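You operate a simulated robot arm through the tools that you are given. There is no shell and no other tool.

You run a simulated robot arm. Do the job below in one go: nothing can be reset, and whatever is moved stays where it is left.

JOB
Spin the drops down in the long red cap tube and stand it in the ringed well.
Fine: balance it with the tube of the same volume, which stays in the rotor; open the lid only once the rotor has stopped; shut it after.

Only the result counts: the job must be done as asked and must still hold three seconds after the hand-in. Knocking over, shifting, dropping, spilling or breaking anything else fails it. A push-on lid holds only when it is set on centred and level and pressed home; a screw cap is set on level and turned clockwise until tight.

ROBOT AND FRAMES
A 7-joint arm with a two-finger parallel gripper, fixed in place. Base frame: the origin is at the foot of the arm, x ahead of it, y to its left, z up; the work surface is at about z = 760. Lengths are in mm, angles in rad, forces in N, time in s.
Its first joint turns from -2.897 to 2.897 rad. Payload 1.57 kg.
The TCP is the grasp point between the finger pads, 30 mm short of the fingertips. In the tool frame z runs along the fingers and y along their closing line. The gripper opens to 80 mm. The fingers are 17 mm wide and 12 mm thick; the gripper's body (40 by 82 mm) begins 80 mm behind the TCP.
Orientation is told as [roll, pitch, yaw] about the base's x, y, z axes, in that order, counted from this pose: with the fingers straight down and closing along the base's y, the tool's x points along the base's -x, its y along +y and its z along -z.

CONTROLS
- The arm moves only by the tool jog_arm. Its argument "commands" is a list that holds one entry, the list of rows, each a list of 7 numbers: the shift along the base's x, y, z in m, then the turn, a rotation vector about the base's x, y, z in degrees, then the closure in counts, from 0 (fully open) to 255 (shut). In form: [[[x, y, z, ax, ay, az, grip], ...]]. A call has 1 to 20 rows; each row is the pose to reach, as a shift and turn from the pose commanded when the call began. Each row takes 0.2 s and may step no farther than 50 mm and 0.15 rad from the row before; otherwise, or with a gripper value out of range, the whole call is refused. Where a pose cannot be reached the arm comes as near as it can. A force on the tool above 40 N (or 10 N above the force at the start of the call, whichever is more), or a blocked arm, ends the call early, and 0.2 s more pass. Each finger travels about 153 mm/s and halts on what it meets, pressing with about 39 N; the grip force reading is that of the motor and also rises with nothing between the fingers. The clock runs only during rows and for 0.2 s after the last one: add rows that repeat a pose to give the fingers time. The reply holds the time, the measured pose of the TCP, the force on the tool along the base axes, the opening and the grip force, in the units named above and with some noise, with the torque about the TCP (base axes, N m) and any sound that the robot's microphone picked up, and new pictures: "views" is both (left out), scene, wrist or none.
- Cameras (640 x 400 px; columns grow to the right, rows downward): "scene" is fixed at [219.4, 650.3, 1540.3]; the picture's right is [-0.51, -0.86, 0.00], its down [-0.60, 0.35, -0.72] and it looks along [0.62, -0.37, -0.69] (base axes); focal length 330 px, centre (320, 200). "wrist" rides on the gripper at [72, -6, -122] in the tool frame; the picture's right is [0.09, 1.00, 0.00], its down [-0.84, 0.08, -0.54] and it looks along [-0.54, 0.05, 0.84] (tool axes); focal length 238 px, centre (320, 200). There is no depth. A picture from a camera that has moved, and an enlarged one, comes with that camera's place and axes in the base frame and with its lens.
- zoom(camera, box): a new picture of the part [left, top, right, bottom] of that camera's present view, enlarged. No time passes.
- hand_in(): hands the job in; it is judged then, once.

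Places have to be worked out from the pictures, the camera data and where the tool is seen. Open the gripper and draw the arm clear of the work before you hand the job in, unless the task says otherwise.

The tools are called after ">>>" as name(argument=value, ...) on one line, values as JSON. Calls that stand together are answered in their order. jog_arm: Moves the arm, as the interface text tells. Its arguments: {"type":"object","properties":{"commands":{"type":"array","items":{"type":"array","items":{"type":"array","items":{"type":"number"}}}},"views":{"type":"string","enum":["both","scene","wrist","none"]}},"required":["commands"]} The other tools are called the same way: zoom (camera, box) takes an enlarged picture of a part of a camera's view; hand_in () hands the job in.

At the start:

```text
clock: 0.0
ee_pos: [581.2, 152.6, 1176.1]
tool_rot: [0.0, 0.001, 0.0]
wrist_force: [0.1, 1.0, -0.2]
moment: [0.01, 0.02, 0.0]
gripper_width: 80.0
grip_force: 0.0
```

scene: 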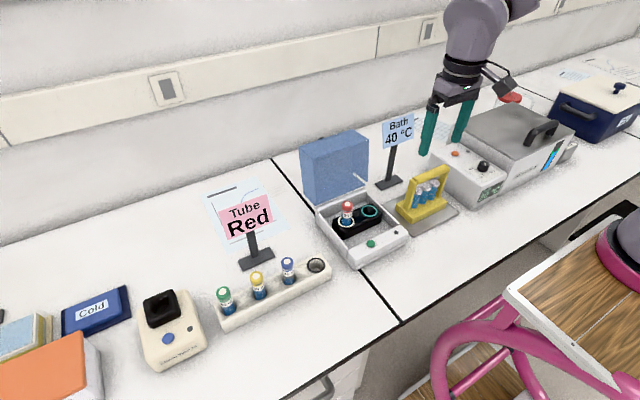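
wrist: 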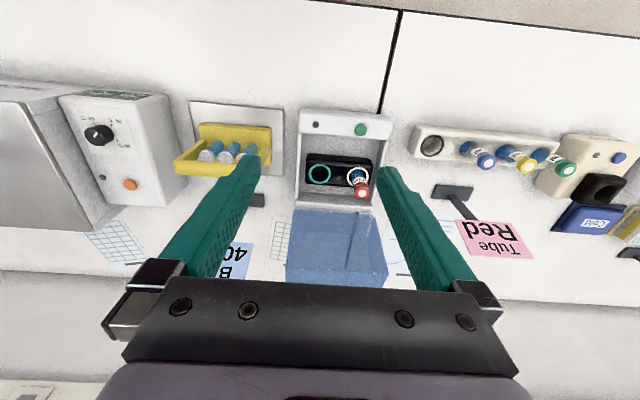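

The scene shows a small centrifuge with an open blue lid, a red-capped tube already in one rotor slot, a rack with green/yellow/blue tubes and a ringed well, and a yellow rack. I zoom in on these to identify details before moving.

>>> zoom(camera="scene", box=[290, 120, 430, 280])

>>> zoom(camera="scene", box=[200, 240, 350, 340])

>>> zoom(camera="scene", box=[380, 150, 480, 240])

>>> zoom(camera="wrist", box=[280, 90, 400, 220])

>>> zoom(camera="wrist", box=[400, 110, 640, 260])

>>> zoom(camera="wrist", box=[160, 90, 300, 200])

```text
2.50 times, centred on (360, 200) of scene
camera zoom: at [219.4, 650.3, 1540.3], right [-0.51, -0.86, 0.0], down [-0.6, 0.35, -0.72], along [0.62, -0.37, -0.69], focal length 824 px, centre (220, 200)
```

zoom: 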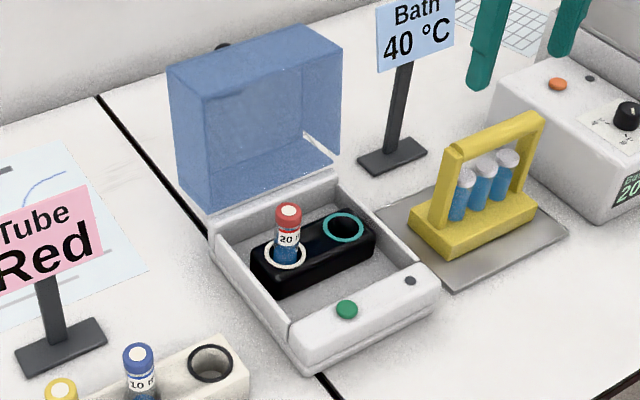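

```text
4.00 times, centred on (275, 290) of scene
camera zoom: at [219.4, 650.3, 1540.3], right [-0.51, -0.86, 0.0], down [-0.6, 0.35, -0.72], along [0.62, -0.37, -0.69], focal length 1318 px, centre (500, -160)
```

zoom: 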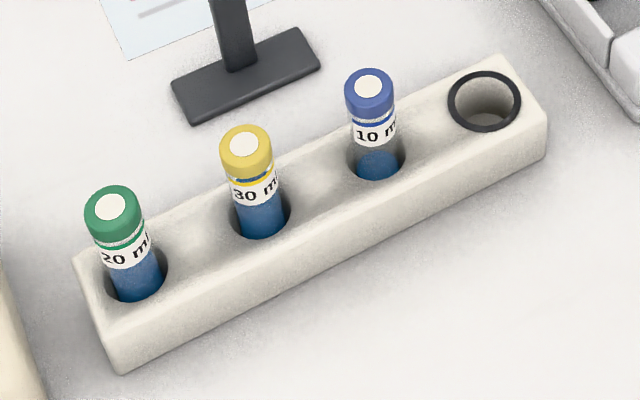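

```text
4.44 times, centred on (430, 195) of scene
camera zoom: at [219.4, 650.3, 1540.3], right [-0.51, -0.86, 0.0], down [-0.6, 0.35, -0.72], along [0.62, -0.37, -0.69], focal length 1465 px, centre (-169, 222)
```

zoom: 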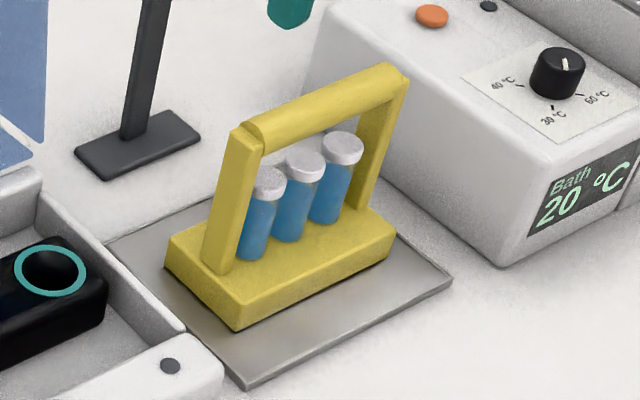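

```text
3.08 times, centred on (340, 155) of wrist
camera zoom: at [510.8, 146.3, 1298.0], right [-0.09, 1.0, 0.0], down [0.84, 0.08, 0.54], along [0.54, 0.05, -0.84], focal length 733 px, centre (258, 338)
```

zoom: 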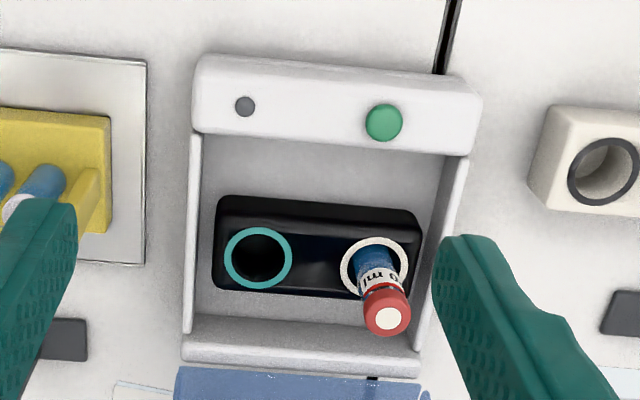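

```text
2.67 times, centred on (520, 185) of wrist
camera zoom: at [510.8, 146.3, 1298.0], right [-0.09, 1.0, 0.0], down [0.84, 0.08, 0.54], along [0.54, 0.05, -0.84], focal length 636 px, centre (-213, 240)
```

zoom: 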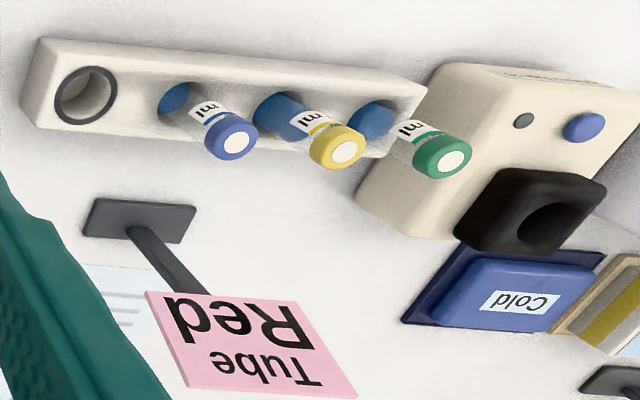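

```text
3.64 times, centred on (230, 145) of wrist
camera zoom: at [510.8, 146.3, 1298.0], right [-0.09, 1.0, 0.0], down [0.84, 0.08, 0.54], along [0.54, 0.05, -0.84], focal length 867 px, centre (647, 400)
```

zoom: 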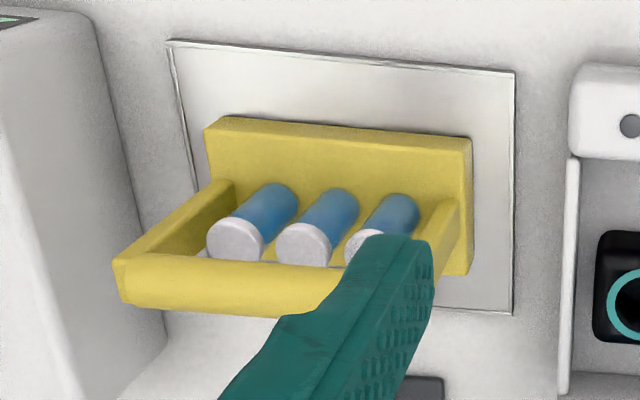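

Two-camera triangulation puts the rack's ringed well near (663,399,812), the green cap at (664,639,883), rotor wells near (743,168) and (742,253) at z≈826, and the red cap at (741,253,898). I look closer at the lid and labels before moving.

>>> zoom(camera="scene", box=[290, 125, 380, 215])

>>> zoom(camera="scene", box=[310, 180, 420, 280])

>>> zoom(camera="scene", box=[205, 270, 265, 320])

>>> zoom(camera="scene", box=[330, 190, 370, 225])

>>> zoom(camera="wrist", box=[270, 180, 410, 300])

```text
4.44 times, centred on (335, 170) of scene
camera zoom: at [219.4, 650.3, 1540.3], right [-0.51, -0.86, 0.0], down [-0.6, 0.35, -0.72], along [0.62, -0.37, -0.69], focal length 1465 px, centre (253, 333)
```

zoom: 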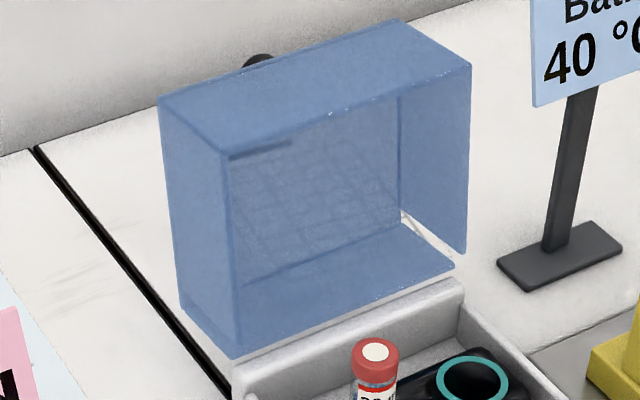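

```text
4.00 times, centred on (365, 230) of scene
camera zoom: at [219.4, 650.3, 1540.3], right [-0.51, -0.86, 0.0], down [-0.6, 0.35, -0.72], along [0.62, -0.37, -0.69], focal length 1318 px, centre (140, 80)
```

zoom: 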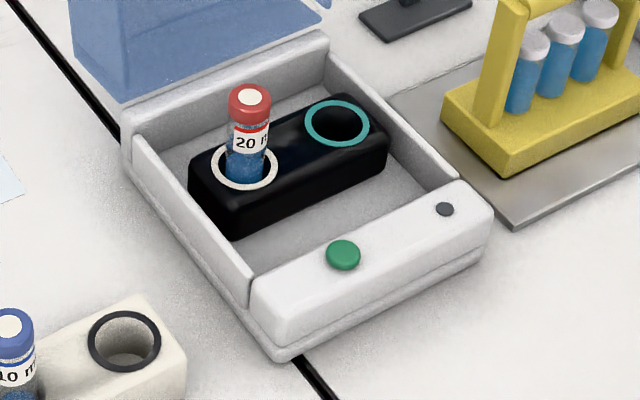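

```text
8.00 times, centred on (235, 295) of scene
camera zoom: at [219.4, 650.3, 1540.3], right [-0.51, -0.86, 0.0], down [-0.6, 0.35, -0.72], along [0.62, -0.37, -0.69], focal length 2637 px, centre (1000, -560)
```

zoom: 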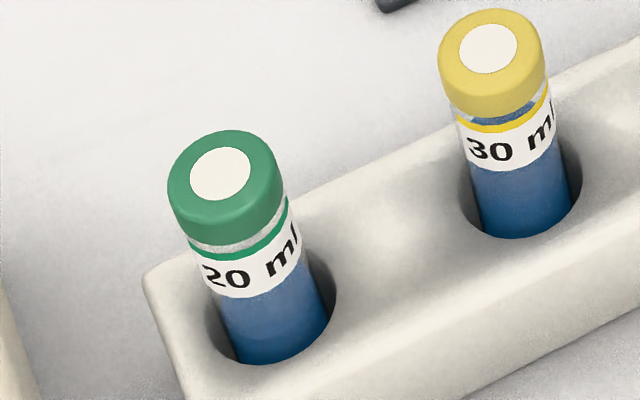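

```text
11.43 times, centred on (350, 208) of scene
camera zoom: at [219.4, 650.3, 1540.3], right [-0.51, -0.86, 0.0], down [-0.6, 0.35, -0.72], along [0.62, -0.37, -0.69], focal length 3767 px, centre (-23, 114)
```

zoom: 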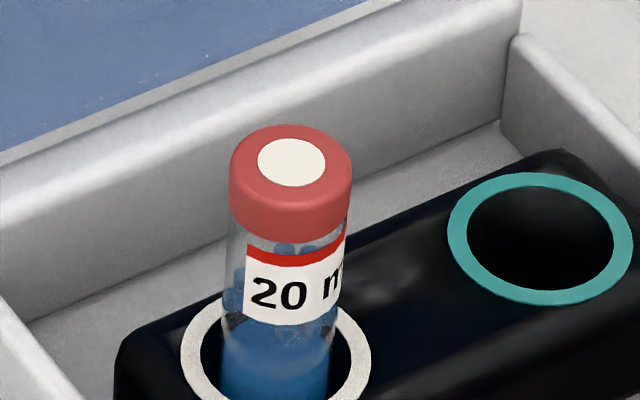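

```text
3.33 times, centred on (340, 240) of wrist
camera zoom: at [510.8, 146.3, 1298.0], right [-0.09, 1.0, 0.0], down [0.84, 0.08, 0.54], along [0.54, 0.05, -0.84], focal length 794 px, centre (253, 67)
```

zoom: 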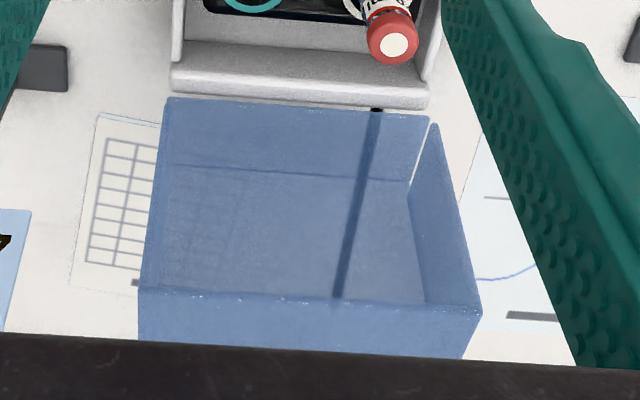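

The lid is a translucent blue box about 180 mm long and 188 mm wide, hinged near x≈845, z≈825, with what looks like a dark knob on its far face. Green reads 20 ml, matching red, so I fly high to above the green tube to locate it accurately.

>>> jog_arm(commands=[[[0.0075, 0.0442, -0.0091, 0, 0, 0, 0], [0.0151, 0.0884, -0.0182, 0, 0, 0, 0], [0.0226, 0.1325, -0.0273, 0, 0, 0, 0], [0.0302, 0.1767, -0.0364, 0, 0, 0, 0], [0.0377, 0.2209, -0.0455, 0, 0, 0, 0], [0.0453, 0.2651, -0.0545, 0, 0, 0, 0], [0.0528, 0.3093, -0.0636, 0, 0, 0, 0], [0.0604, 0.3535, -0.0727, 0, 0, 0, 0], [0.0679, 0.3976, -0.0818, 0, 0, 0, 0], [0.0755, 0.4418, -0.0909, 0, 0, 0, 0], [0.083, 0.486, -0.1, 0, 0, 0, 0], [0.083, 0.486, -0.1, 0, 0, 0, 0]]])

```text
clock: 2.6
ee_pos: [634.8, 607.5, 1077.1]
tool_rot: [-0.001, 0.0, 0.0]
wrist_force: [0.2, 0.2, -0.2]
moment: [0.03, 0.01, 0.01]
gripper_width: 80.0
grip_force: 0.1
out of reach, approached as far as the arm can: row 11, 12
camera wrist: at [563.3, 601.4, 1199.0], right [-0.09, 1.0, 0.0], down [0.84, 0.08, 0.54], along [0.54, 0.05, -0.84], focal length 238 px, centre (320, 200)
```

scene: 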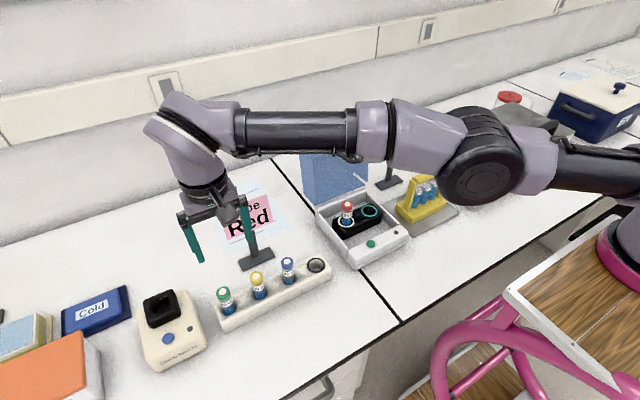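
wrist: 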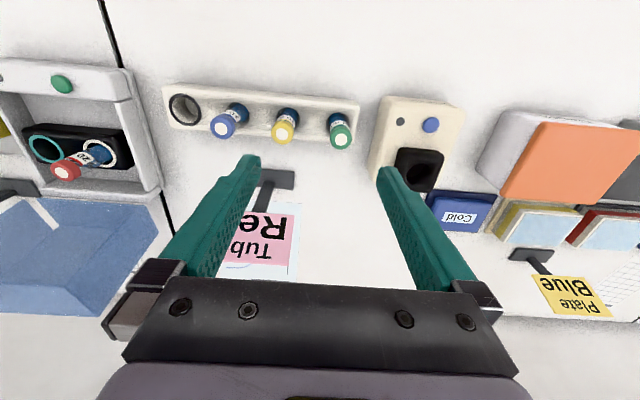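

At r≈880 the arm is at its limit for this height, but the green cap is in view. I zoom in to refine the positions of the tubes and the well.

>>> zoom(camera="wrist", box=[150, 60, 390, 210])

>>> zoom(camera="wrist", box=[260, 80, 380, 160])

```text
2.67 times, centred on (270, 135) of wrist
camera zoom: at [563.3, 601.4, 1199.0], right [-0.09, 1.0, 0.0], down [0.84, 0.08, 0.54], along [0.54, 0.05, -0.84], focal length 636 px, centre (453, 373)
```

zoom: 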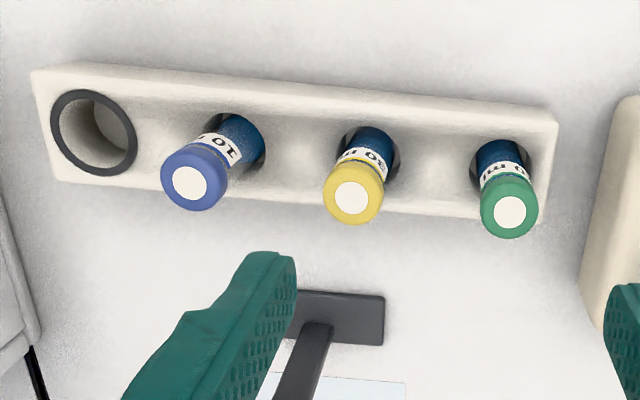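

```text
5.00 times, centred on (320, 120) of wrist
camera zoom: at [563.3, 601.4, 1199.0], right [-0.09, 1.0, 0.0], down [0.84, 0.08, 0.54], along [0.54, 0.05, -0.84], focal length 1192 px, centre (320, 600)
```

zoom: 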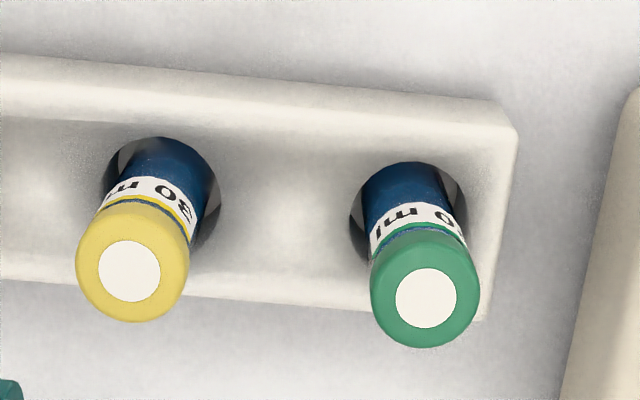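

Green cap refined to about (665.5, 639.5), top z≈880. I go straight down 100 mm to come within reach and see which pose the commands are counted from.

>>> jog_arm(commands=[[[0, 0, -0.04, 0, 0, 0, 0], [0, 0, -0.08, 0, 0, 0, 0], [0, 0, -0.1, 0, 0, 0, 0], [0, 0, -0.1, 0, 0, 0, 0]]])

```text
clock: 3.6
ee_pos: [634.8, 610.1, 977.2]
tool_rot: [0.001, 0.0, -0.001]
wrist_force: [-0.3, 0.4, -0.8]
moment: [0.02, -0.02, 0.02]
gripper_width: 80.0
grip_force: 0.1
camera wrist: at [563.1, 603.3, 1099.0], right [-0.09, 1.0, 0.0], down [0.84, 0.08, 0.54], along [0.54, 0.05, -0.84], focal length 238 px, centre (320, 200)
```

scene: 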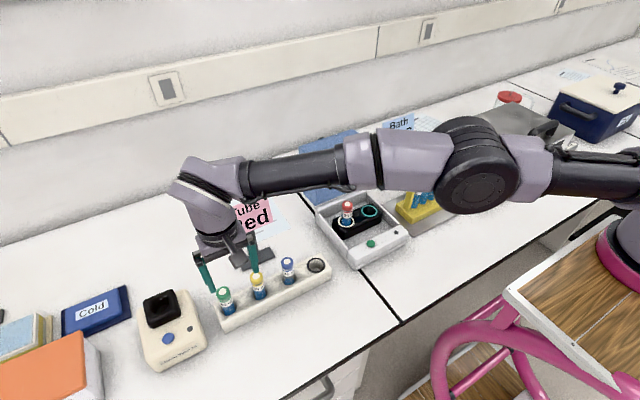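
wrist: 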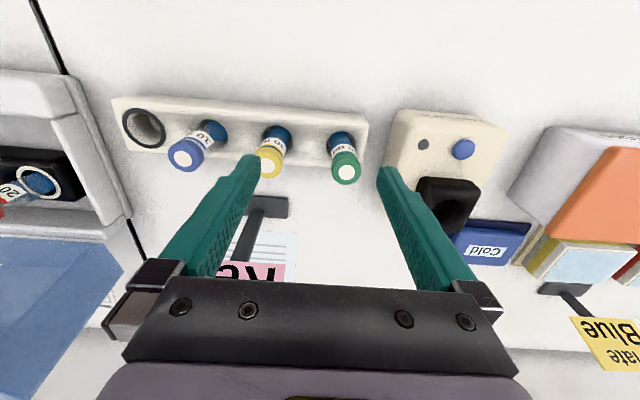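

The command base is the reached pose. I zoom to triangulate the green tube from this lower view.

>>> zoom(camera="wrist", box=[290, 110, 410, 190])

>>> zoom(camera="wrist", box=[100, 80, 260, 190])

```text
5.00 times, centred on (350, 150) of wrist
camera zoom: at [563.1, 603.3, 1099.0], right [-0.09, 1.0, 0.0], down [0.84, 0.08, 0.54], along [0.54, 0.05, -0.84], focal length 1192 px, centre (170, 450)
```

zoom: 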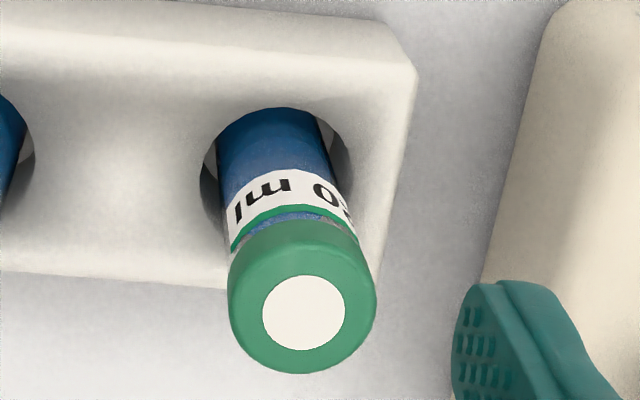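

```text
3.64 times, centred on (180, 135) of wrist
camera zoom: at [563.1, 603.3, 1099.0], right [-0.09, 1.0, 0.0], down [0.84, 0.08, 0.54], along [0.54, 0.05, -0.84], focal length 867 px, centre (829, 436)
```

zoom: 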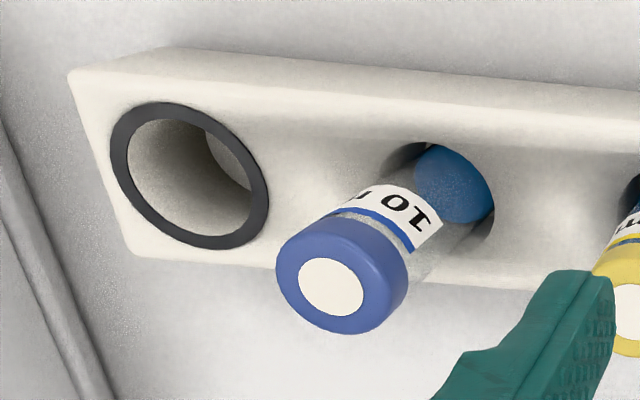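

Consistent triangulation: green cap top centre at (665.9, 639.7, 883.6), about 29 mm across, and the ringed well at (664.5, 401). I narrow the fingers to about 60 mm, centre over the cap and come down to just above it.

>>> jog_arm(commands=[[[0.0156, 0.0148, -0.01, 0, 0, 0, 64], [0.0311, 0.0296, -0.022, 0, 0, 0, 64], [0.0311, 0.0296, -0.045, 0, 0, 0, 64], [0.0311, 0.0296, -0.057, 0, 0, 0, 64], [0.0311, 0.0296, -0.057, 0, 0, 0, 64]]])

```text
clock: 4.8
ee_pos: [637.7, 613.0, 926.9]
tool_rot: [0.001, -0.001, 0.001]
wrist_force: [0.2, -0.3, 0.6]
moment: [0.0, 0.04, 0.01]
gripper_width: 59.9
grip_force: 0.0
out of reach, approached as far as the arm can: row 1, 2, 3, 4, 5
camera wrist: at [567.1, 607.2, 1049.5], right [-0.09, 1.0, 0.0], down [0.84, 0.08, 0.54], along [0.54, 0.05, -0.84], focal length 238 px, centre (320, 200)
```

scene: 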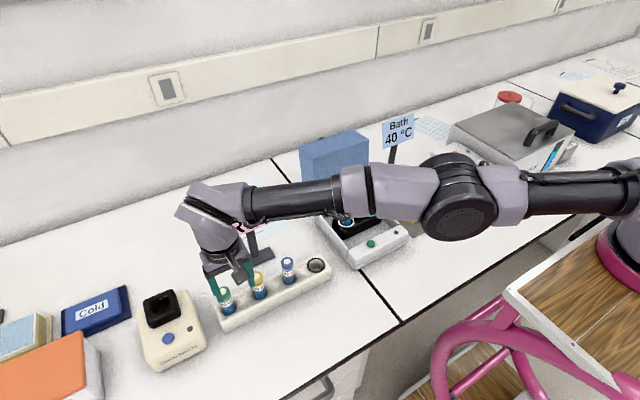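
wrist: 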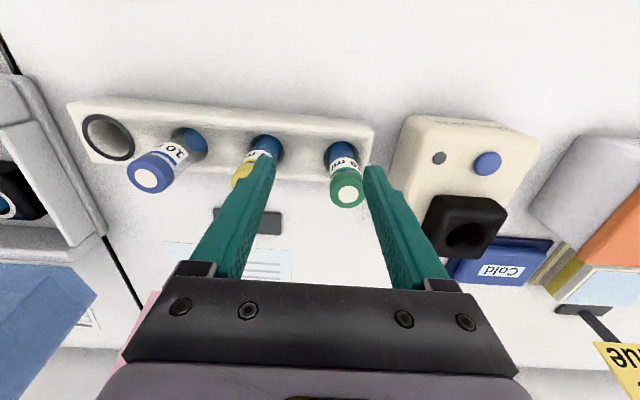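

The arm stalls near r≈885 with this yaw, while the tube stands at r≈923. I turn the hand 44° about vertical so it lines up with the radial direction (fingertips stay above the caps) and then try extending over the tube.

>>> jog_arm(commands=[[[0, 0, 0, 0, 0, 7.3, 64], [0, 0, 0, 0, 0, 14.6, 64], [0, 0, 0, 0, 0, 21.9, 64], [0, 0, 0, 0, 0, 29.2, 64], [0, 0, 0, 0, 0, 36.5, 64], [0, 0, 0, 0, 0, 44, 64], [0.0141, 0.0133, 0, 0, 0, 44, 64], [0.0282, 0.0267, -0.003, 0, 0, 44, 64], [0.0282, 0.0267, -0.003, 0, 0, 44, 64]]])

```text
clock: 6.8
ee_pos: [635.9, 615.5, 926.7]
tool_rot: [0.0, -0.001, 0.767]
wrist_force: [0.1, 0.6, -0.8]
moment: [0.02, 0.03, 0.0]
gripper_width: 59.9
grip_force: 0.1
out of reach, approached as far as the arm can: row 7, 8, 9
camera wrist: at [589.9, 560.6, 1049.5], right [-0.76, 0.65, 0.0], down [0.55, 0.64, 0.54], along [0.35, 0.41, -0.84], focal length 238 px, centre (320, 200)
```

scene: 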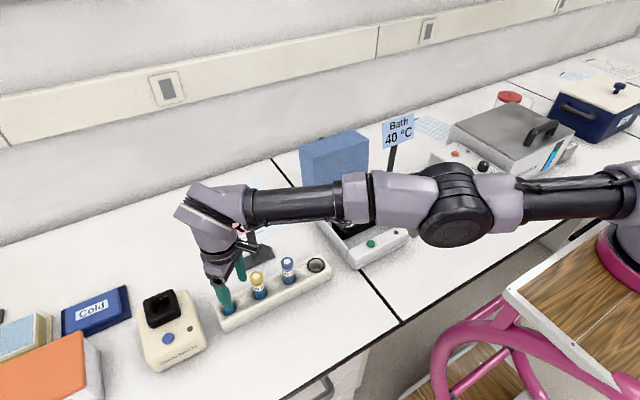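
wrist: 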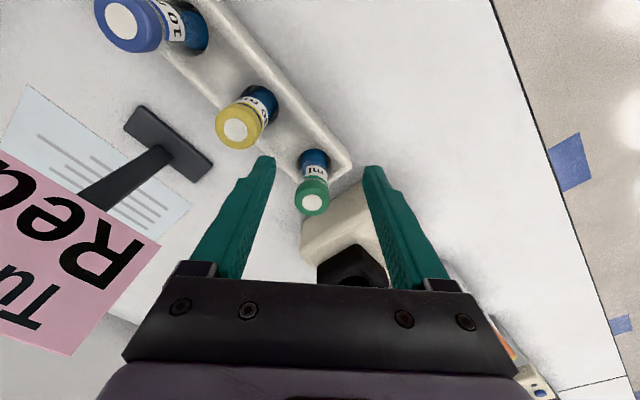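

Yaw makes no difference: the limit is about r=885 with the tool vertical. I tilt the tool 18° about its closing line so the fingers point outward (the pads stay flush with an upright tube), which should gain about 55 mm of reach, then extend over the tube.

>>> jog_arm(commands=[[[0, 0, 0, 4.17, -4.31, 0, 64], [0, 0, 0, 8.34, -8.62, 0, 64], [0, 0, 0, 12.51, -12.94, 0, 64], [0.015, 0.0121, 0, 12.51, -12.94, 0, 64], [0.03, 0.0242, 0, 12.51, -12.94, 0, 64], [0.03, 0.0242, 0, 12.51, -12.94, 0, 64]]])

```text
clock: 8.2
ee_pos: [675.6, 666.1, 925.1]
tool_rot: [0.0, -0.312, 0.767]
wrist_force: [0.0, -0.9, 0.5]
moment: [-0.02, 0.05, 0.0]
gripper_width: 59.7
grip_force: 0.0
out of reach, approached as far as the arm can: row 1, 2, 3, 4, 5, 6
camera wrist: at [605.7, 586.8, 1018.3], right [-0.75, 0.66, -0.03], down [0.4, 0.49, 0.77], along [0.52, 0.57, -0.63], focal length 238 px, centre (320, 200)
```

scene: 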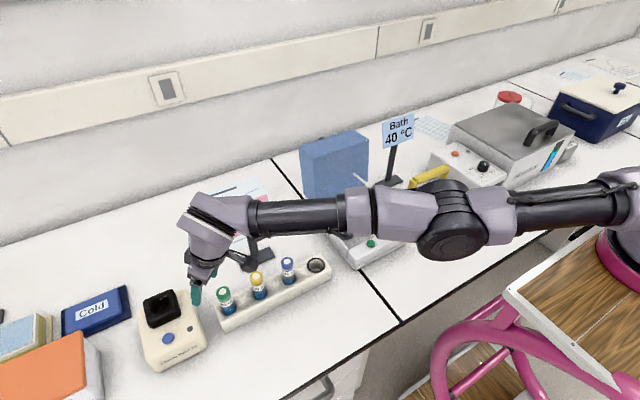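
wrist: 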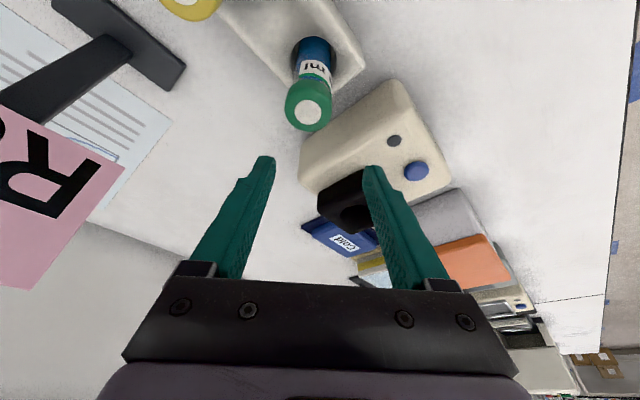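

The tilt took hold but the TCP overshot to r≈949, so the wrist seems to be at full stretch. I now ask for the point right over the tube from here, which is well inside this reach.

>>> jog_arm(commands=[[[-0.005, -0.0135, 0, 0, 0, 0, 64], [-0.0097, -0.0264, 0, 0, 0, 0, 64], [-0.0097, -0.0264, 0, 0, 0, 0, 64], [-0.0097, -0.0264, 0, 0, 0, 0, 64]]])

```text
clock: 9.2
ee_pos: [680.6, 662.8, 924.4]
tool_rot: [0.001, -0.312, 0.768]
wrist_force: [0.5, -0.7, -1.3]
moment: [-0.02, 0.02, -0.02]
gripper_width: 59.9
grip_force: 0.1
out of reach, approached as far as the arm can: row 1, 2, 3, 4
camera wrist: at [610.3, 584.1, 1017.9], right [-0.75, 0.66, -0.03], down [0.4, 0.49, 0.77], along [0.52, 0.57, -0.63], focal length 238 px, centre (320, 200)
```

scene: 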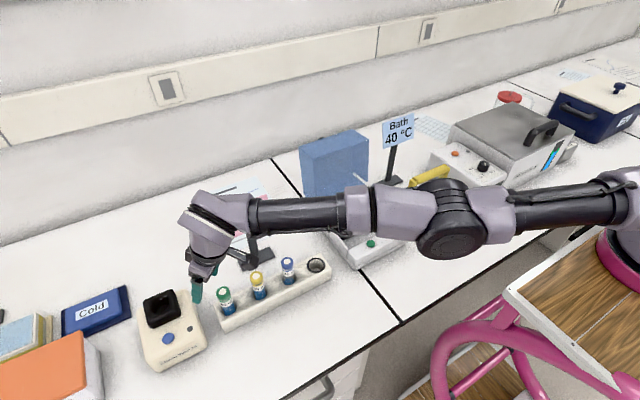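
wrist: 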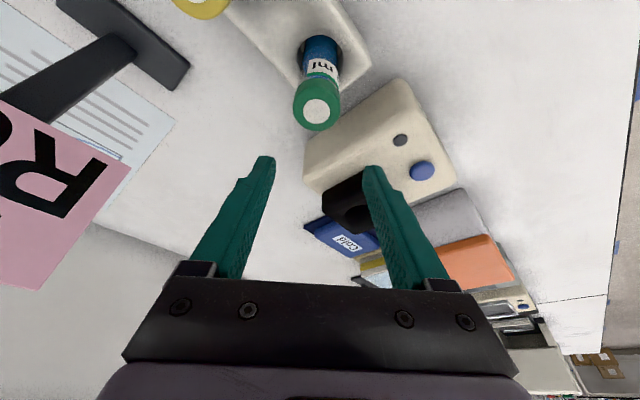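

The arm only slides along its stretched limit here. I test whether it frees itself with a larger inward pull while rising a little, which keeps the fingertips clear of the caps.

>>> jog_arm(commands=[[[0, 0, 0.03, 0, 0, 0, 64], [-0.0215, -0.021, 0.05, 0, 0, 0, 64], [-0.043, -0.042, 0.05, 0, 0, 0, 64], [-0.0645, -0.063, 0.05, 0, 0, 0, 64], [-0.086, -0.084, 0.05, 0, 0, 0, 64], [-0.086, -0.084, 0.05, 0, 0, 0, 64]]])

```text
clock: 10.6
ee_pos: [657.1, 677.2, 974.2]
tool_rot: [0.001, -0.313, 0.768]
wrist_force: [-0.5, -0.7, 0.0]
moment: [-0.02, -0.02, -0.01]
gripper_width: 59.9
grip_force: 0.0
out of reach, approached as far as the arm can: row 2, 3, 4, 5, 6
camera wrist: at [587.1, 598.9, 1069.2], right [-0.75, 0.66, -0.03], down [0.4, 0.49, 0.77], along [0.52, 0.57, -0.63], focal length 238 px, centre (320, 200)
```

scene: 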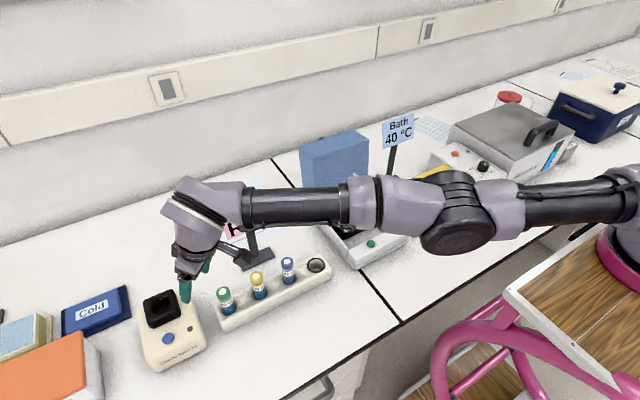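
wrist: 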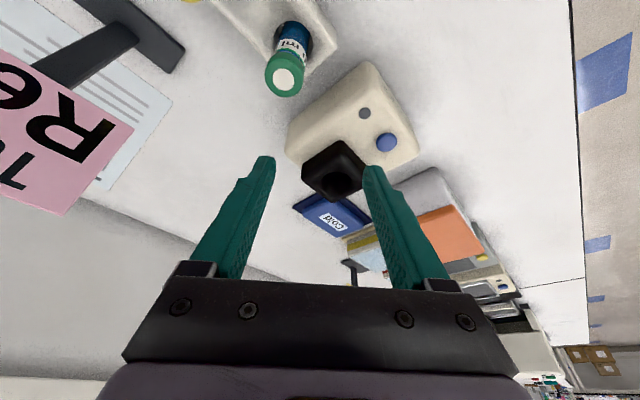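

Radially it is still locked. I zoom in on the arm to understand its configuration.

>>> zoom(camera="scene", box=[150, 130, 640, 300])

>>> zoom(camera="scene", box=[150, 160, 310, 330])

```text
1.31 times, centred on (395, 215) of scene
camera zoom: at [219.4, 650.3, 1540.3], right [-0.51, -0.86, 0.0], down [-0.6, 0.35, -0.72], along [0.62, -0.37, -0.69], focal length 430 px, centre (222, 180)
```

zoom: 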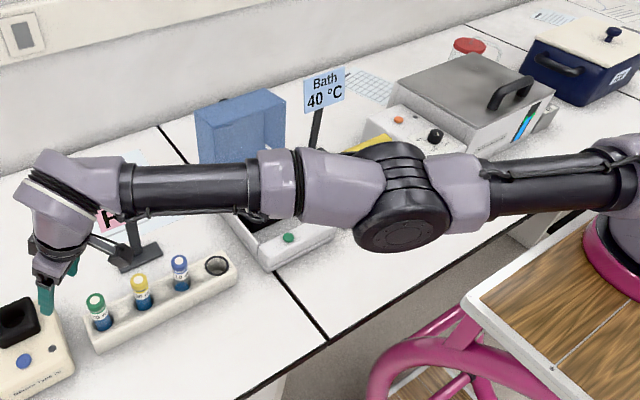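

```text
2.35 times, centred on (230, 245) of scene
camera zoom: at [219.4, 650.3, 1540.3], right [-0.51, -0.86, 0.0], down [-0.6, 0.35, -0.72], along [0.62, -0.37, -0.69], focal length 776 px, centre (532, 94)
```

zoom: 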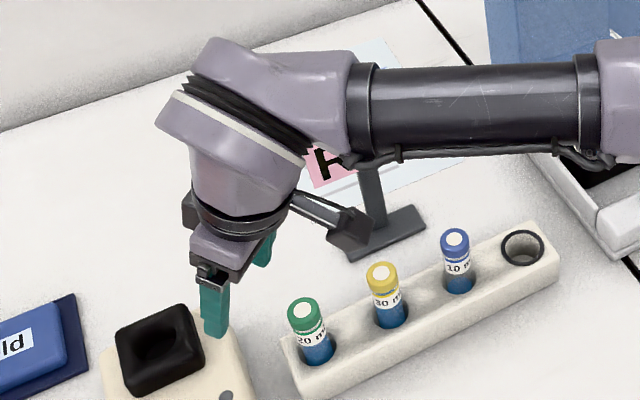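

The arm's elbow is nearly straight, so it may have slipped past its longest stretch onto a joint stop. I probe with a small outward step and no pictures, to see which way it is free.

>>> jog_arm(commands=[[[0.0042, 0.0043, 0, 0, 0, 0, 64], [0.0042, 0.0043, 0, 0, 0, 0, 64]]], views="none")

>>> jog_arm(commands=[[[-0.0042, -0.0043, 0, 0, 0, 0, 64], [-0.0042, -0.0043, 0, 0, 0, 0, 64]]], views="none")

```text
clock: 11.2
ee_pos: [657.9, 677.9, 975.1]
tool_rot: [0.0, -0.314, 0.765]
wrist_force: [0.0, 0.7, -0.5]
moment: [-0.04, 0.0, 0.01]
gripper_width: 60.1
grip_force: 0.1
out of reach, approached as far as the arm can: row 1, 2
```

```text
clock: 11.8
ee_pos: [656.2, 677.3, 976.3]
tool_rot: [0.0, -0.313, 0.768]
wrist_force: [0.1, 0.8, -0.2]
moment: [0.02, 0.03, -0.03]
gripper_width: 59.8
grip_force: 0.0
out of reach, approached as far as the arm can: row 1, 2
```

Both directions radially are blocked, so this is the exact stretched singularity; earlier a vertical move at constant radius bent the elbow again. I rise along the stretch limit to about z=1120, so that coming straight down again brings the arm inside its reach.

>>> jog_arm(commands=[[[-0.006, -0.011, 0.0375, 0, 0, 0, 64], [-0.012, -0.022, 0.075, 0, 0, 0, 64], [-0.018, -0.033, 0.1125, 0, 0, 0, 64], [-0.024, -0.044, 0.15, 0, 0, 0, 64], [-0.024, -0.044, 0.15, 0, 0, 0, 64]]], views="scene")

```text
clock: 13.0
ee_pos: [647.0, 664.7, 1134.5]
tool_rot: [-0.001, -0.312, 0.767]
wrist_force: [0.6, -0.5, 0.4]
moment: [0.02, 0.01, -0.02]
gripper_width: 60.0
grip_force: 0.0
out of reach, approached as far as the arm can: row 1, 2, 3, 4, 5
```

scene: 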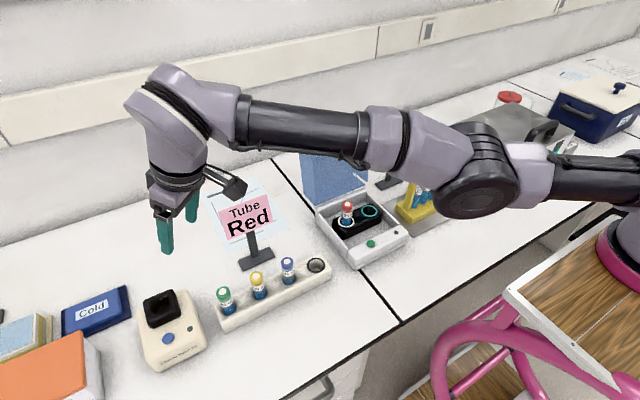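

From the picture the elbow now sags low: a shoulder joint seems pinned at a stop, so the elbow is on the wrong side. I stay high, clear of everything, and head back toward the start in larger steps to get the arm to fold again.

>>> jog_arm(commands=[[[-0.006, -0.0466, 0.0038, 0, 0, 0, 64], [-0.012, -0.0932, 0.0076, 0, 0, 0, 64], [-0.018, -0.1398, 0.0114, 0, 0, 0, 64], [-0.024, -0.1864, 0.0152, 0, 0, 0, 64], [-0.03, -0.233, 0.019, 0, 0, 0, 64], [-0.03, -0.233, 0.019, 0, 0, 0, 64]]], views="scene")

```text
clock: 14.4
ee_pos: [732.7, 588.9, 1209.6]
tool_rot: [0.001, -0.311, 0.769]
wrist_force: [0.9, 0.7, -0.5]
moment: [0.0, -0.01, 0.02]
gripper_width: 60.2
grip_force: 0.1
out of reach, approached as far as the arm can: row 1, 2, 3, 4, 5, 6
```

scene: 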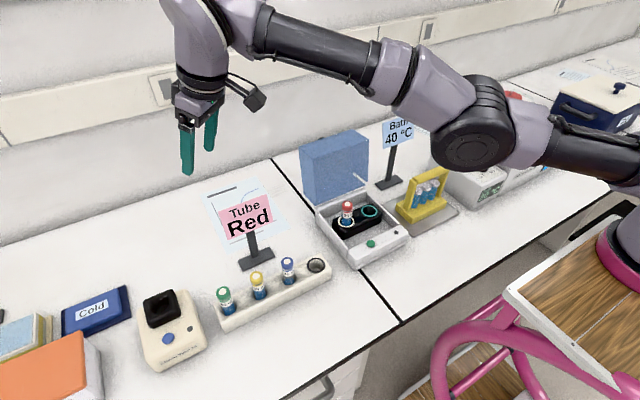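

It moved oddly (r≈940, z≈1210) but the arm looks longer-stretched than before, so it may have left the stop. I test a short inward move from here.

>>> jog_arm(commands=[[[-0.0156, -0.0125, 0, 0, 0, 0, 64], [-0.0312, -0.025, 0, 0, 0, 0, 64], [-0.0312, -0.025, 0, 0, 0, 0, 64]]], views="none")

```text
clock: 15.2
ee_pos: [724.7, 592.8, 1215.9]
tool_rot: [0.0, -0.311, 0.765]
wrist_force: [-0.8, 1.2, 0.1]
moment: [-0.01, 0.02, 0.0]
gripper_width: 59.9
grip_force: 0.1
out of reach, approached as far as the arm can: row 1, 2, 3
```

Still locked, but at full stretch a downward move should bend the elbow the proper way (upward moves drive it into its stop). I move mostly down with a slight inward component, still above the sign's top.

>>> jog_arm(commands=[[[-0.004, -0.003, -0.045, 0, 0, 0, 64], [-0.01, -0.008, -0.09, 0, 0, 0, 64], [-0.02, -0.016, -0.135, 0, 0, 0, 64], [-0.02, -0.016, -0.135, 0, 0, 0, 64]]], views="scene")

```text
clock: 16.2
ee_pos: [734.2, 622.0, 1084.7]
tool_rot: [0.001, -0.313, 0.766]
wrist_force: [-0.4, -0.2, -0.4]
moment: [0.0, 0.03, 0.0]
gripper_width: 59.8
grip_force: 0.0
out of reach, approached as far as the arm can: row 1, 2, 3, 4
```

scene: 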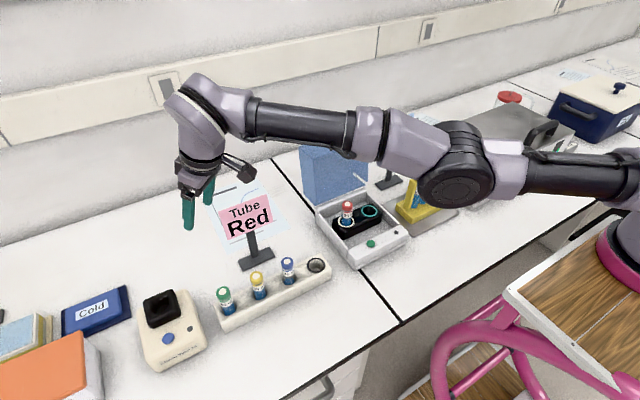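

Now it sits at r≈962, z≈1085, clearly more stretched than before, so it may be at the true maximum. I continue down with an inward pull; below here is only open bench.

>>> jog_arm(commands=[[[-0.008, -0.007, -0.045, 0, 0, 0, 64], [-0.03, -0.025, -0.08, 0, 0, 0, 64], [-0.05, -0.042, -0.09, 0, 0, 0, 64], [-0.05, -0.042, -0.09, 0, 0, 0, 64]]], views="both")

```text
clock: 17.2
ee_pos: [723.7, 637.7, 999.9]
tool_rot: [0.0, -0.312, 0.767]
wrist_force: [-0.7, -0.1, 0.5]
moment: [-0.02, -0.01, 0.03]
gripper_width: 59.9
grip_force: 0.0
out of reach, approached as far as the arm can: row 1, 2, 3, 4
camera wrist: at [653.0, 559.1, 1094.6], right [-0.75, 0.66, -0.03], down [0.4, 0.49, 0.77], along [0.52, 0.57, -0.63], focal length 238 px, centre (320, 200)
```

scene: 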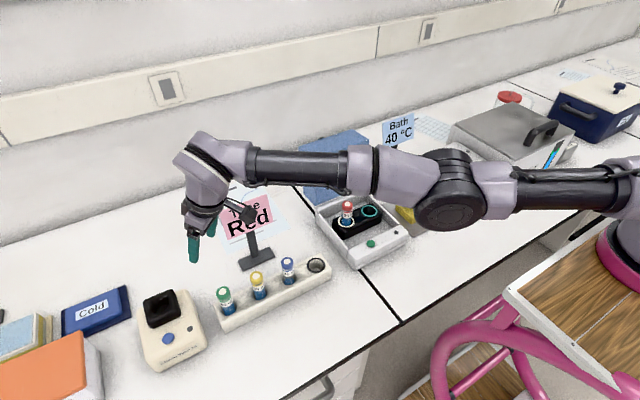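
wrist: 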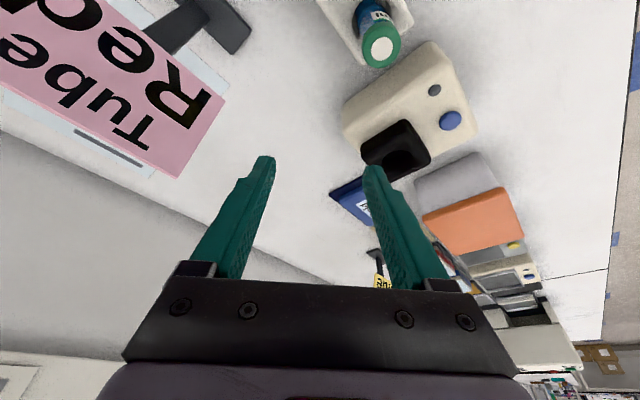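

The arm is now dead straight (r≈965, z≈1000). I move purely down 85 mm with no inward pull so the elbow passes to its proper side; the bench below is clear here.

>>> jog_arm(commands=[[[0.002, 0.002, -0.045, 0, 0, 0, 64], [0.002, 0.002, -0.085, 0, 0, 0, 64], [0.002, 0.002, -0.085, 0, 0, 0, 64]]], views="none")

>>> jog_arm(commands=[[[-0.01, -0.009, 0, 0, 0, 0, 64], [-0.02, -0.018, 0, 0, 0, 0, 64], [-0.02, -0.018, 0, 0, 0, 0, 64]]], views="scene")

```text
clock: 18.0
ee_pos: [720.8, 639.4, 914.7]
tool_rot: [0.0, -0.315, 0.766]
wrist_force: [0.0, 0.2, -0.4]
moment: [-0.03, -0.01, -0.03]
gripper_width: 59.9
grip_force: 0.0
out of reach, approached as far as the arm can: row 2, 3
```

```text
clock: 18.8
ee_pos: [713.0, 641.7, 912.8]
tool_rot: [0.001, -0.312, 0.768]
wrist_force: [0.0, 0.5, -0.2]
moment: [0.02, -0.02, 0.02]
gripper_width: 59.9
grip_force: 0.0
out of reach, approached as far as the arm can: row 1, 2, 3
```

scene: 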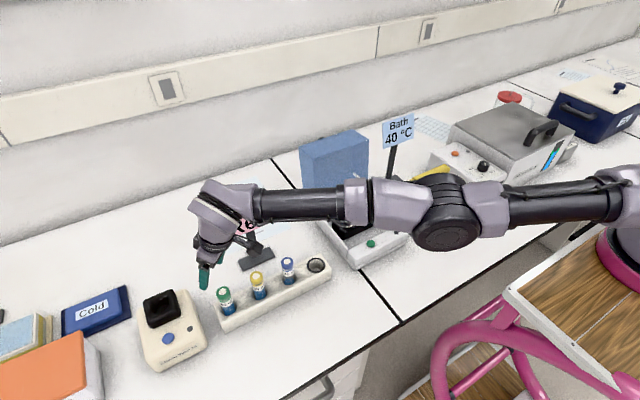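

Fitting all the stalled poses gives a stretched-arm pivot near (292, −143, 1151), not above the origin, so the real radial direction here is about (0.45, 0.89). I rise for clearance and pull steadily inward along that true direction for many rows to let the elbow bend.

>>> jog_arm(commands=[[[0, 0, 0.03, 0, 0, 0, 64], [0, 0, 0.05, 0, 0, 0, 64], [-0.018, -0.0356, 0.05, 0, 0, 0, 64], [-0.036, -0.0712, 0.05, 0, 0, 0, 64], [-0.036, -0.0712, 0.05, 0, 0, 0, 64], [-0.036, -0.0712, 0.05, 0, 0, 0, 64], [-0.036, -0.0712, 0.05, 0, 0, 0, 64], [-0.036, -0.0712, 0.05, 0, 0, 0, 64], [-0.036, -0.0712, 0.05, 0, 0, 0, 64]]], views="scene")

```text
clock: 20.8
ee_pos: [719.4, 640.3, 960.7]
tool_rot: [0.0, -0.313, 0.769]
wrist_force: [-0.2, 0.8, -0.5]
moment: [-0.01, 0.02, 0.03]
gripper_width: 60.0
grip_force: 0.1
out of reach, approached as far as the arm can: row 2, 3, 4, 5, 6, 7, 8, 9
```

scene: 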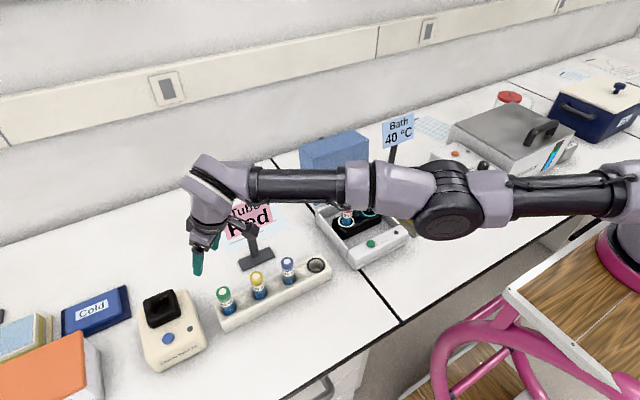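

Still blocked inward, and the elbow joint appears below the shoulder–wrist line, i.e. on its stop on the wrong side. From there a small outward step should be possible; I test that.

>>> jog_arm(commands=[[[0.0036, 0.0071, 0, 0, 0, 0, 64], [0.0036, 0.0071, 0, 0, 0, 0, 64]]], views="none")

>>> jog_arm(commands=[[[0.0036, 0.0071, 0, 0, 0, 0, 64], [0.0036, 0.0071, 0, 0, 0, 0, 64]]], views="none")

```text
clock: 21.4
ee_pos: [716.6, 643.0, 961.6]
tool_rot: [0.0, -0.314, 0.768]
wrist_force: [0.2, -0.1, 0.2]
moment: [0.0, -0.02, 0.03]
gripper_width: 59.8
grip_force: 0.1
out of reach, approached as far as the arm can: row 1, 2
```

```text
clock: 22.0
ee_pos: [718.4, 642.2, 961.1]
tool_rot: [-0.002, -0.313, 0.767]
wrist_force: [-0.5, -0.1, -0.3]
moment: [-0.03, 0.01, 0.0]
gripper_width: 59.8
grip_force: 0.0
out of reach, approached as far as the arm can: row 1, 2
```

Motion is exactly projected onto a surface, so the tilt itself may be what locks the arm. I undo the tilt while letting the TCP come in with it (fingertips stay about 35 mm above the caps), then test inward motion with the tool vertical.

>>> jog_arm(commands=[[[-0.0152, -0.0147, 0, -4.17, 4.31, 0, 64], [-0.0304, -0.0293, 0, -8.34, 8.62, 0, 64], [-0.0456, -0.044, 0, -12.51, 12.94, 0, 64], [-0.0456, -0.044, 0, -12.51, 12.94, 0, 64]]], views="none")

>>> jog_arm(commands=[[[-0.0135, -0.0267, 0, 0, 0, 0, 64], [-0.027, -0.0534, 0, 0, 0, 0, 64], [-0.027, -0.0534, 0, 0, 0, 0, 64]]], views="scene")

```text
clock: 23.0
ee_pos: [667.4, 595.5, 960.8]
tool_rot: [0.0, 0.001, 0.768]
wrist_force: [-0.4, 0.0, -0.3]
moment: [0.05, -0.02, -0.04]
gripper_width: 59.7
grip_force: 0.1
out of reach, approached as far as the arm can: row 3, 4
```

```text
clock: 23.8
ee_pos: [641.4, 541.9, 962.2]
tool_rot: [0.0, 0.0, 0.766]
wrist_force: [-0.5, 0.9, -0.8]
moment: [0.01, -0.02, 0.03]
gripper_width: 59.7
grip_force: 0.1
```

scene: 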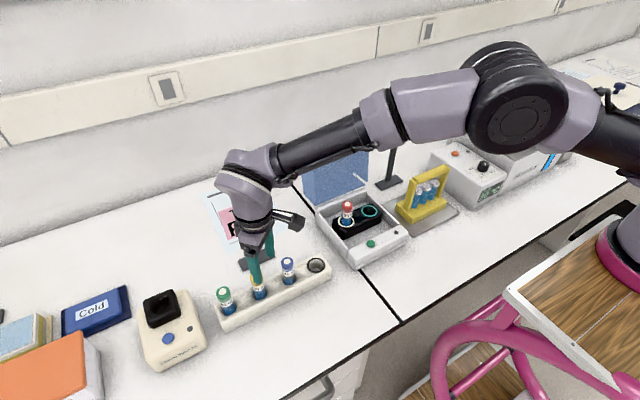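

The arm is free again with the elbow up. Now, well inside its reach, I turn the yaw to 64.4° (the true radial direction from the arm's pivot to the green tube) before tilting.

>>> jog_arm(commands=[[[0, 0, 0.01, 0, 0, 6.9, 64], [0, 0, 0.02, 0, 0, 13.7, 64], [0, 0, 0.02, 0, 0, 20.5, 64], [0, 0, 0.02, 0, 0, 20.5, 64]]], views="none")

>>> jog_arm(commands=[[[0, 0, 0, 5.64, -2.69, 0, 64], [0, 0, 0, 11.27, -5.39, 0, 64], [0, 0, 0, 16.91, -8.08, 0, 64], [0, 0, 0, 22.55, -10.78, 0, 64], [0, 0, 0, 22.55, -10.78, 0, 64]]], views="both")

```text
clock: 24.8
ee_pos: [642.2, 542.2, 981.5]
tool_rot: [0.0, 0.001, 1.125]
wrist_force: [0.6, 0.0, -0.8]
moment: [-0.01, 0.01, -0.04]
gripper_width: 60.1
grip_force: 0.0
```

```text
clock: 26.0
ee_pos: [642.0, 542.4, 980.0]
tool_rot: [0.001, -0.435, 1.123]
wrist_force: [0.2, 0.5, -0.8]
moment: [-0.01, -0.03, -0.04]
gripper_width: 59.8
grip_force: 0.0
camera wrist: at [598.4, 434.6, 1061.1], right [-0.93, 0.35, -0.04], down [0.16, 0.51, 0.85], along [0.32, 0.78, -0.53], focal length 238 px, centre (320, 200)
```

scene: 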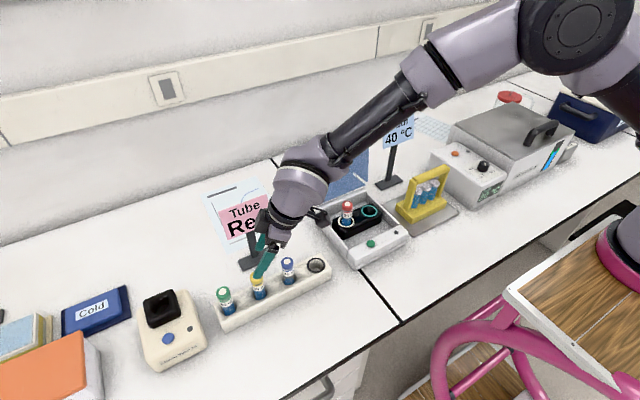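
wrist: 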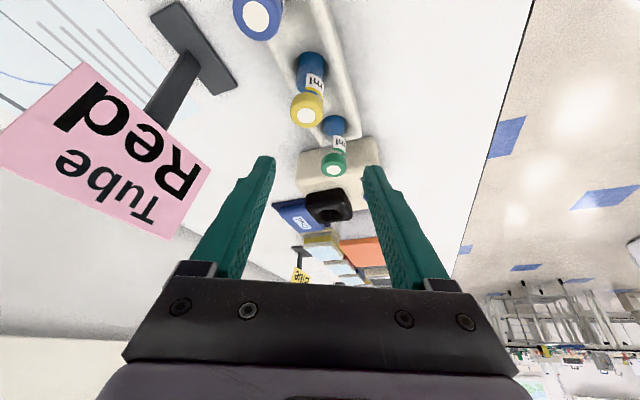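

Tilt 25° and yaw 64.4° are reached with no reach warning. I move over the green tube at z≈930.

>>> jog_arm(commands=[[[0.008, 0.0324, -0.01, 0, 0, 0, 64], [0.016, 0.0649, -0.02, 0, 0, 0, 64], [0.0239, 0.0973, -0.03, 0, 0, 0, 64], [0.0239, 0.0973, -0.05, 0, 0, 0, 64], [0.0239, 0.0973, -0.05, 0, 0, 0, 64]]], views="both")

```text
clock: 27.2
ee_pos: [665.1, 640.2, 931.0]
tool_rot: [0.001, -0.435, 1.126]
wrist_force: [0.8, -0.8, 0.6]
moment: [0.02, 0.0, 0.01]
gripper_width: 59.6
grip_force: 0.1
camera wrist: at [621.1, 532.2, 1010.8], right [-0.93, 0.35, -0.04], down [0.16, 0.51, 0.84], along [0.32, 0.78, -0.53], focal length 238 px, centre (320, 200)
```

scene: 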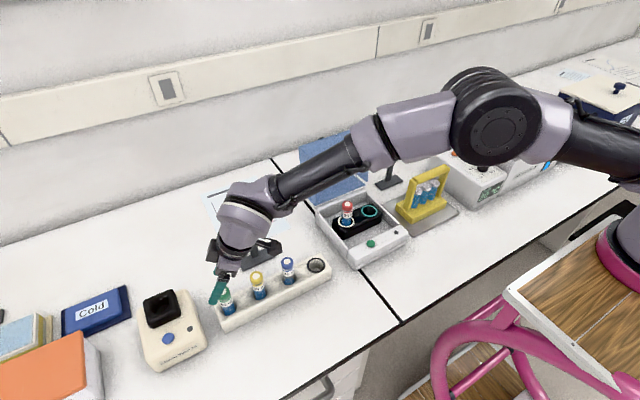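
wrist: 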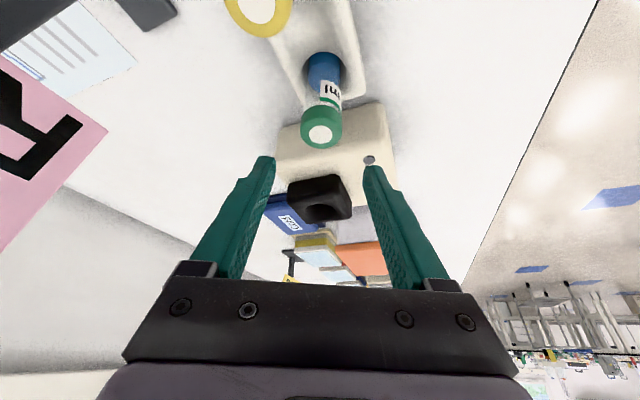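

The cap is centred between the fingers (computed (666.4, 638.9)). I lower to z≈872 so the pads sit on the cap, then close.

>>> jog_arm(commands=[[[0.0008, -0.0005, -0.03, 0, 0, 0, 64], [0.0008, -0.0005, -0.05, 0, 0, 0, 64], [0.0008, -0.0005, -0.059, 0, 0, 0, 64], [0.0008, -0.0005, -0.059, 0, 0, 0, 64]]], views="both")

```text
clock: 28.2
ee_pos: [665.2, 638.2, 872.2]
tool_rot: [0.0, -0.436, 1.124]
wrist_force: [-1.2, 0.8, 0.5]
moment: [-0.01, -0.01, -0.03]
gripper_width: 60.0
grip_force: 0.0
camera wrist: at [622.3, 530.7, 952.3], right [-0.93, 0.35, -0.04], down [0.16, 0.51, 0.84], along [0.32, 0.78, -0.53], focal length 238 px, centre (320, 200)
```

scene: 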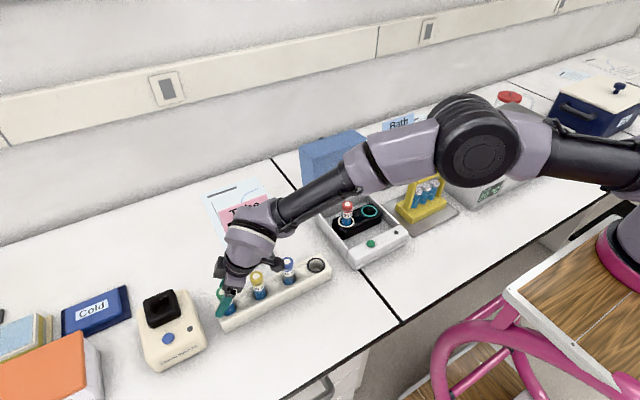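
wrist: 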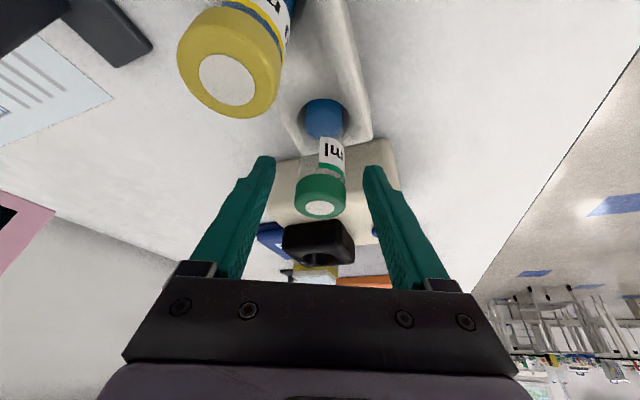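

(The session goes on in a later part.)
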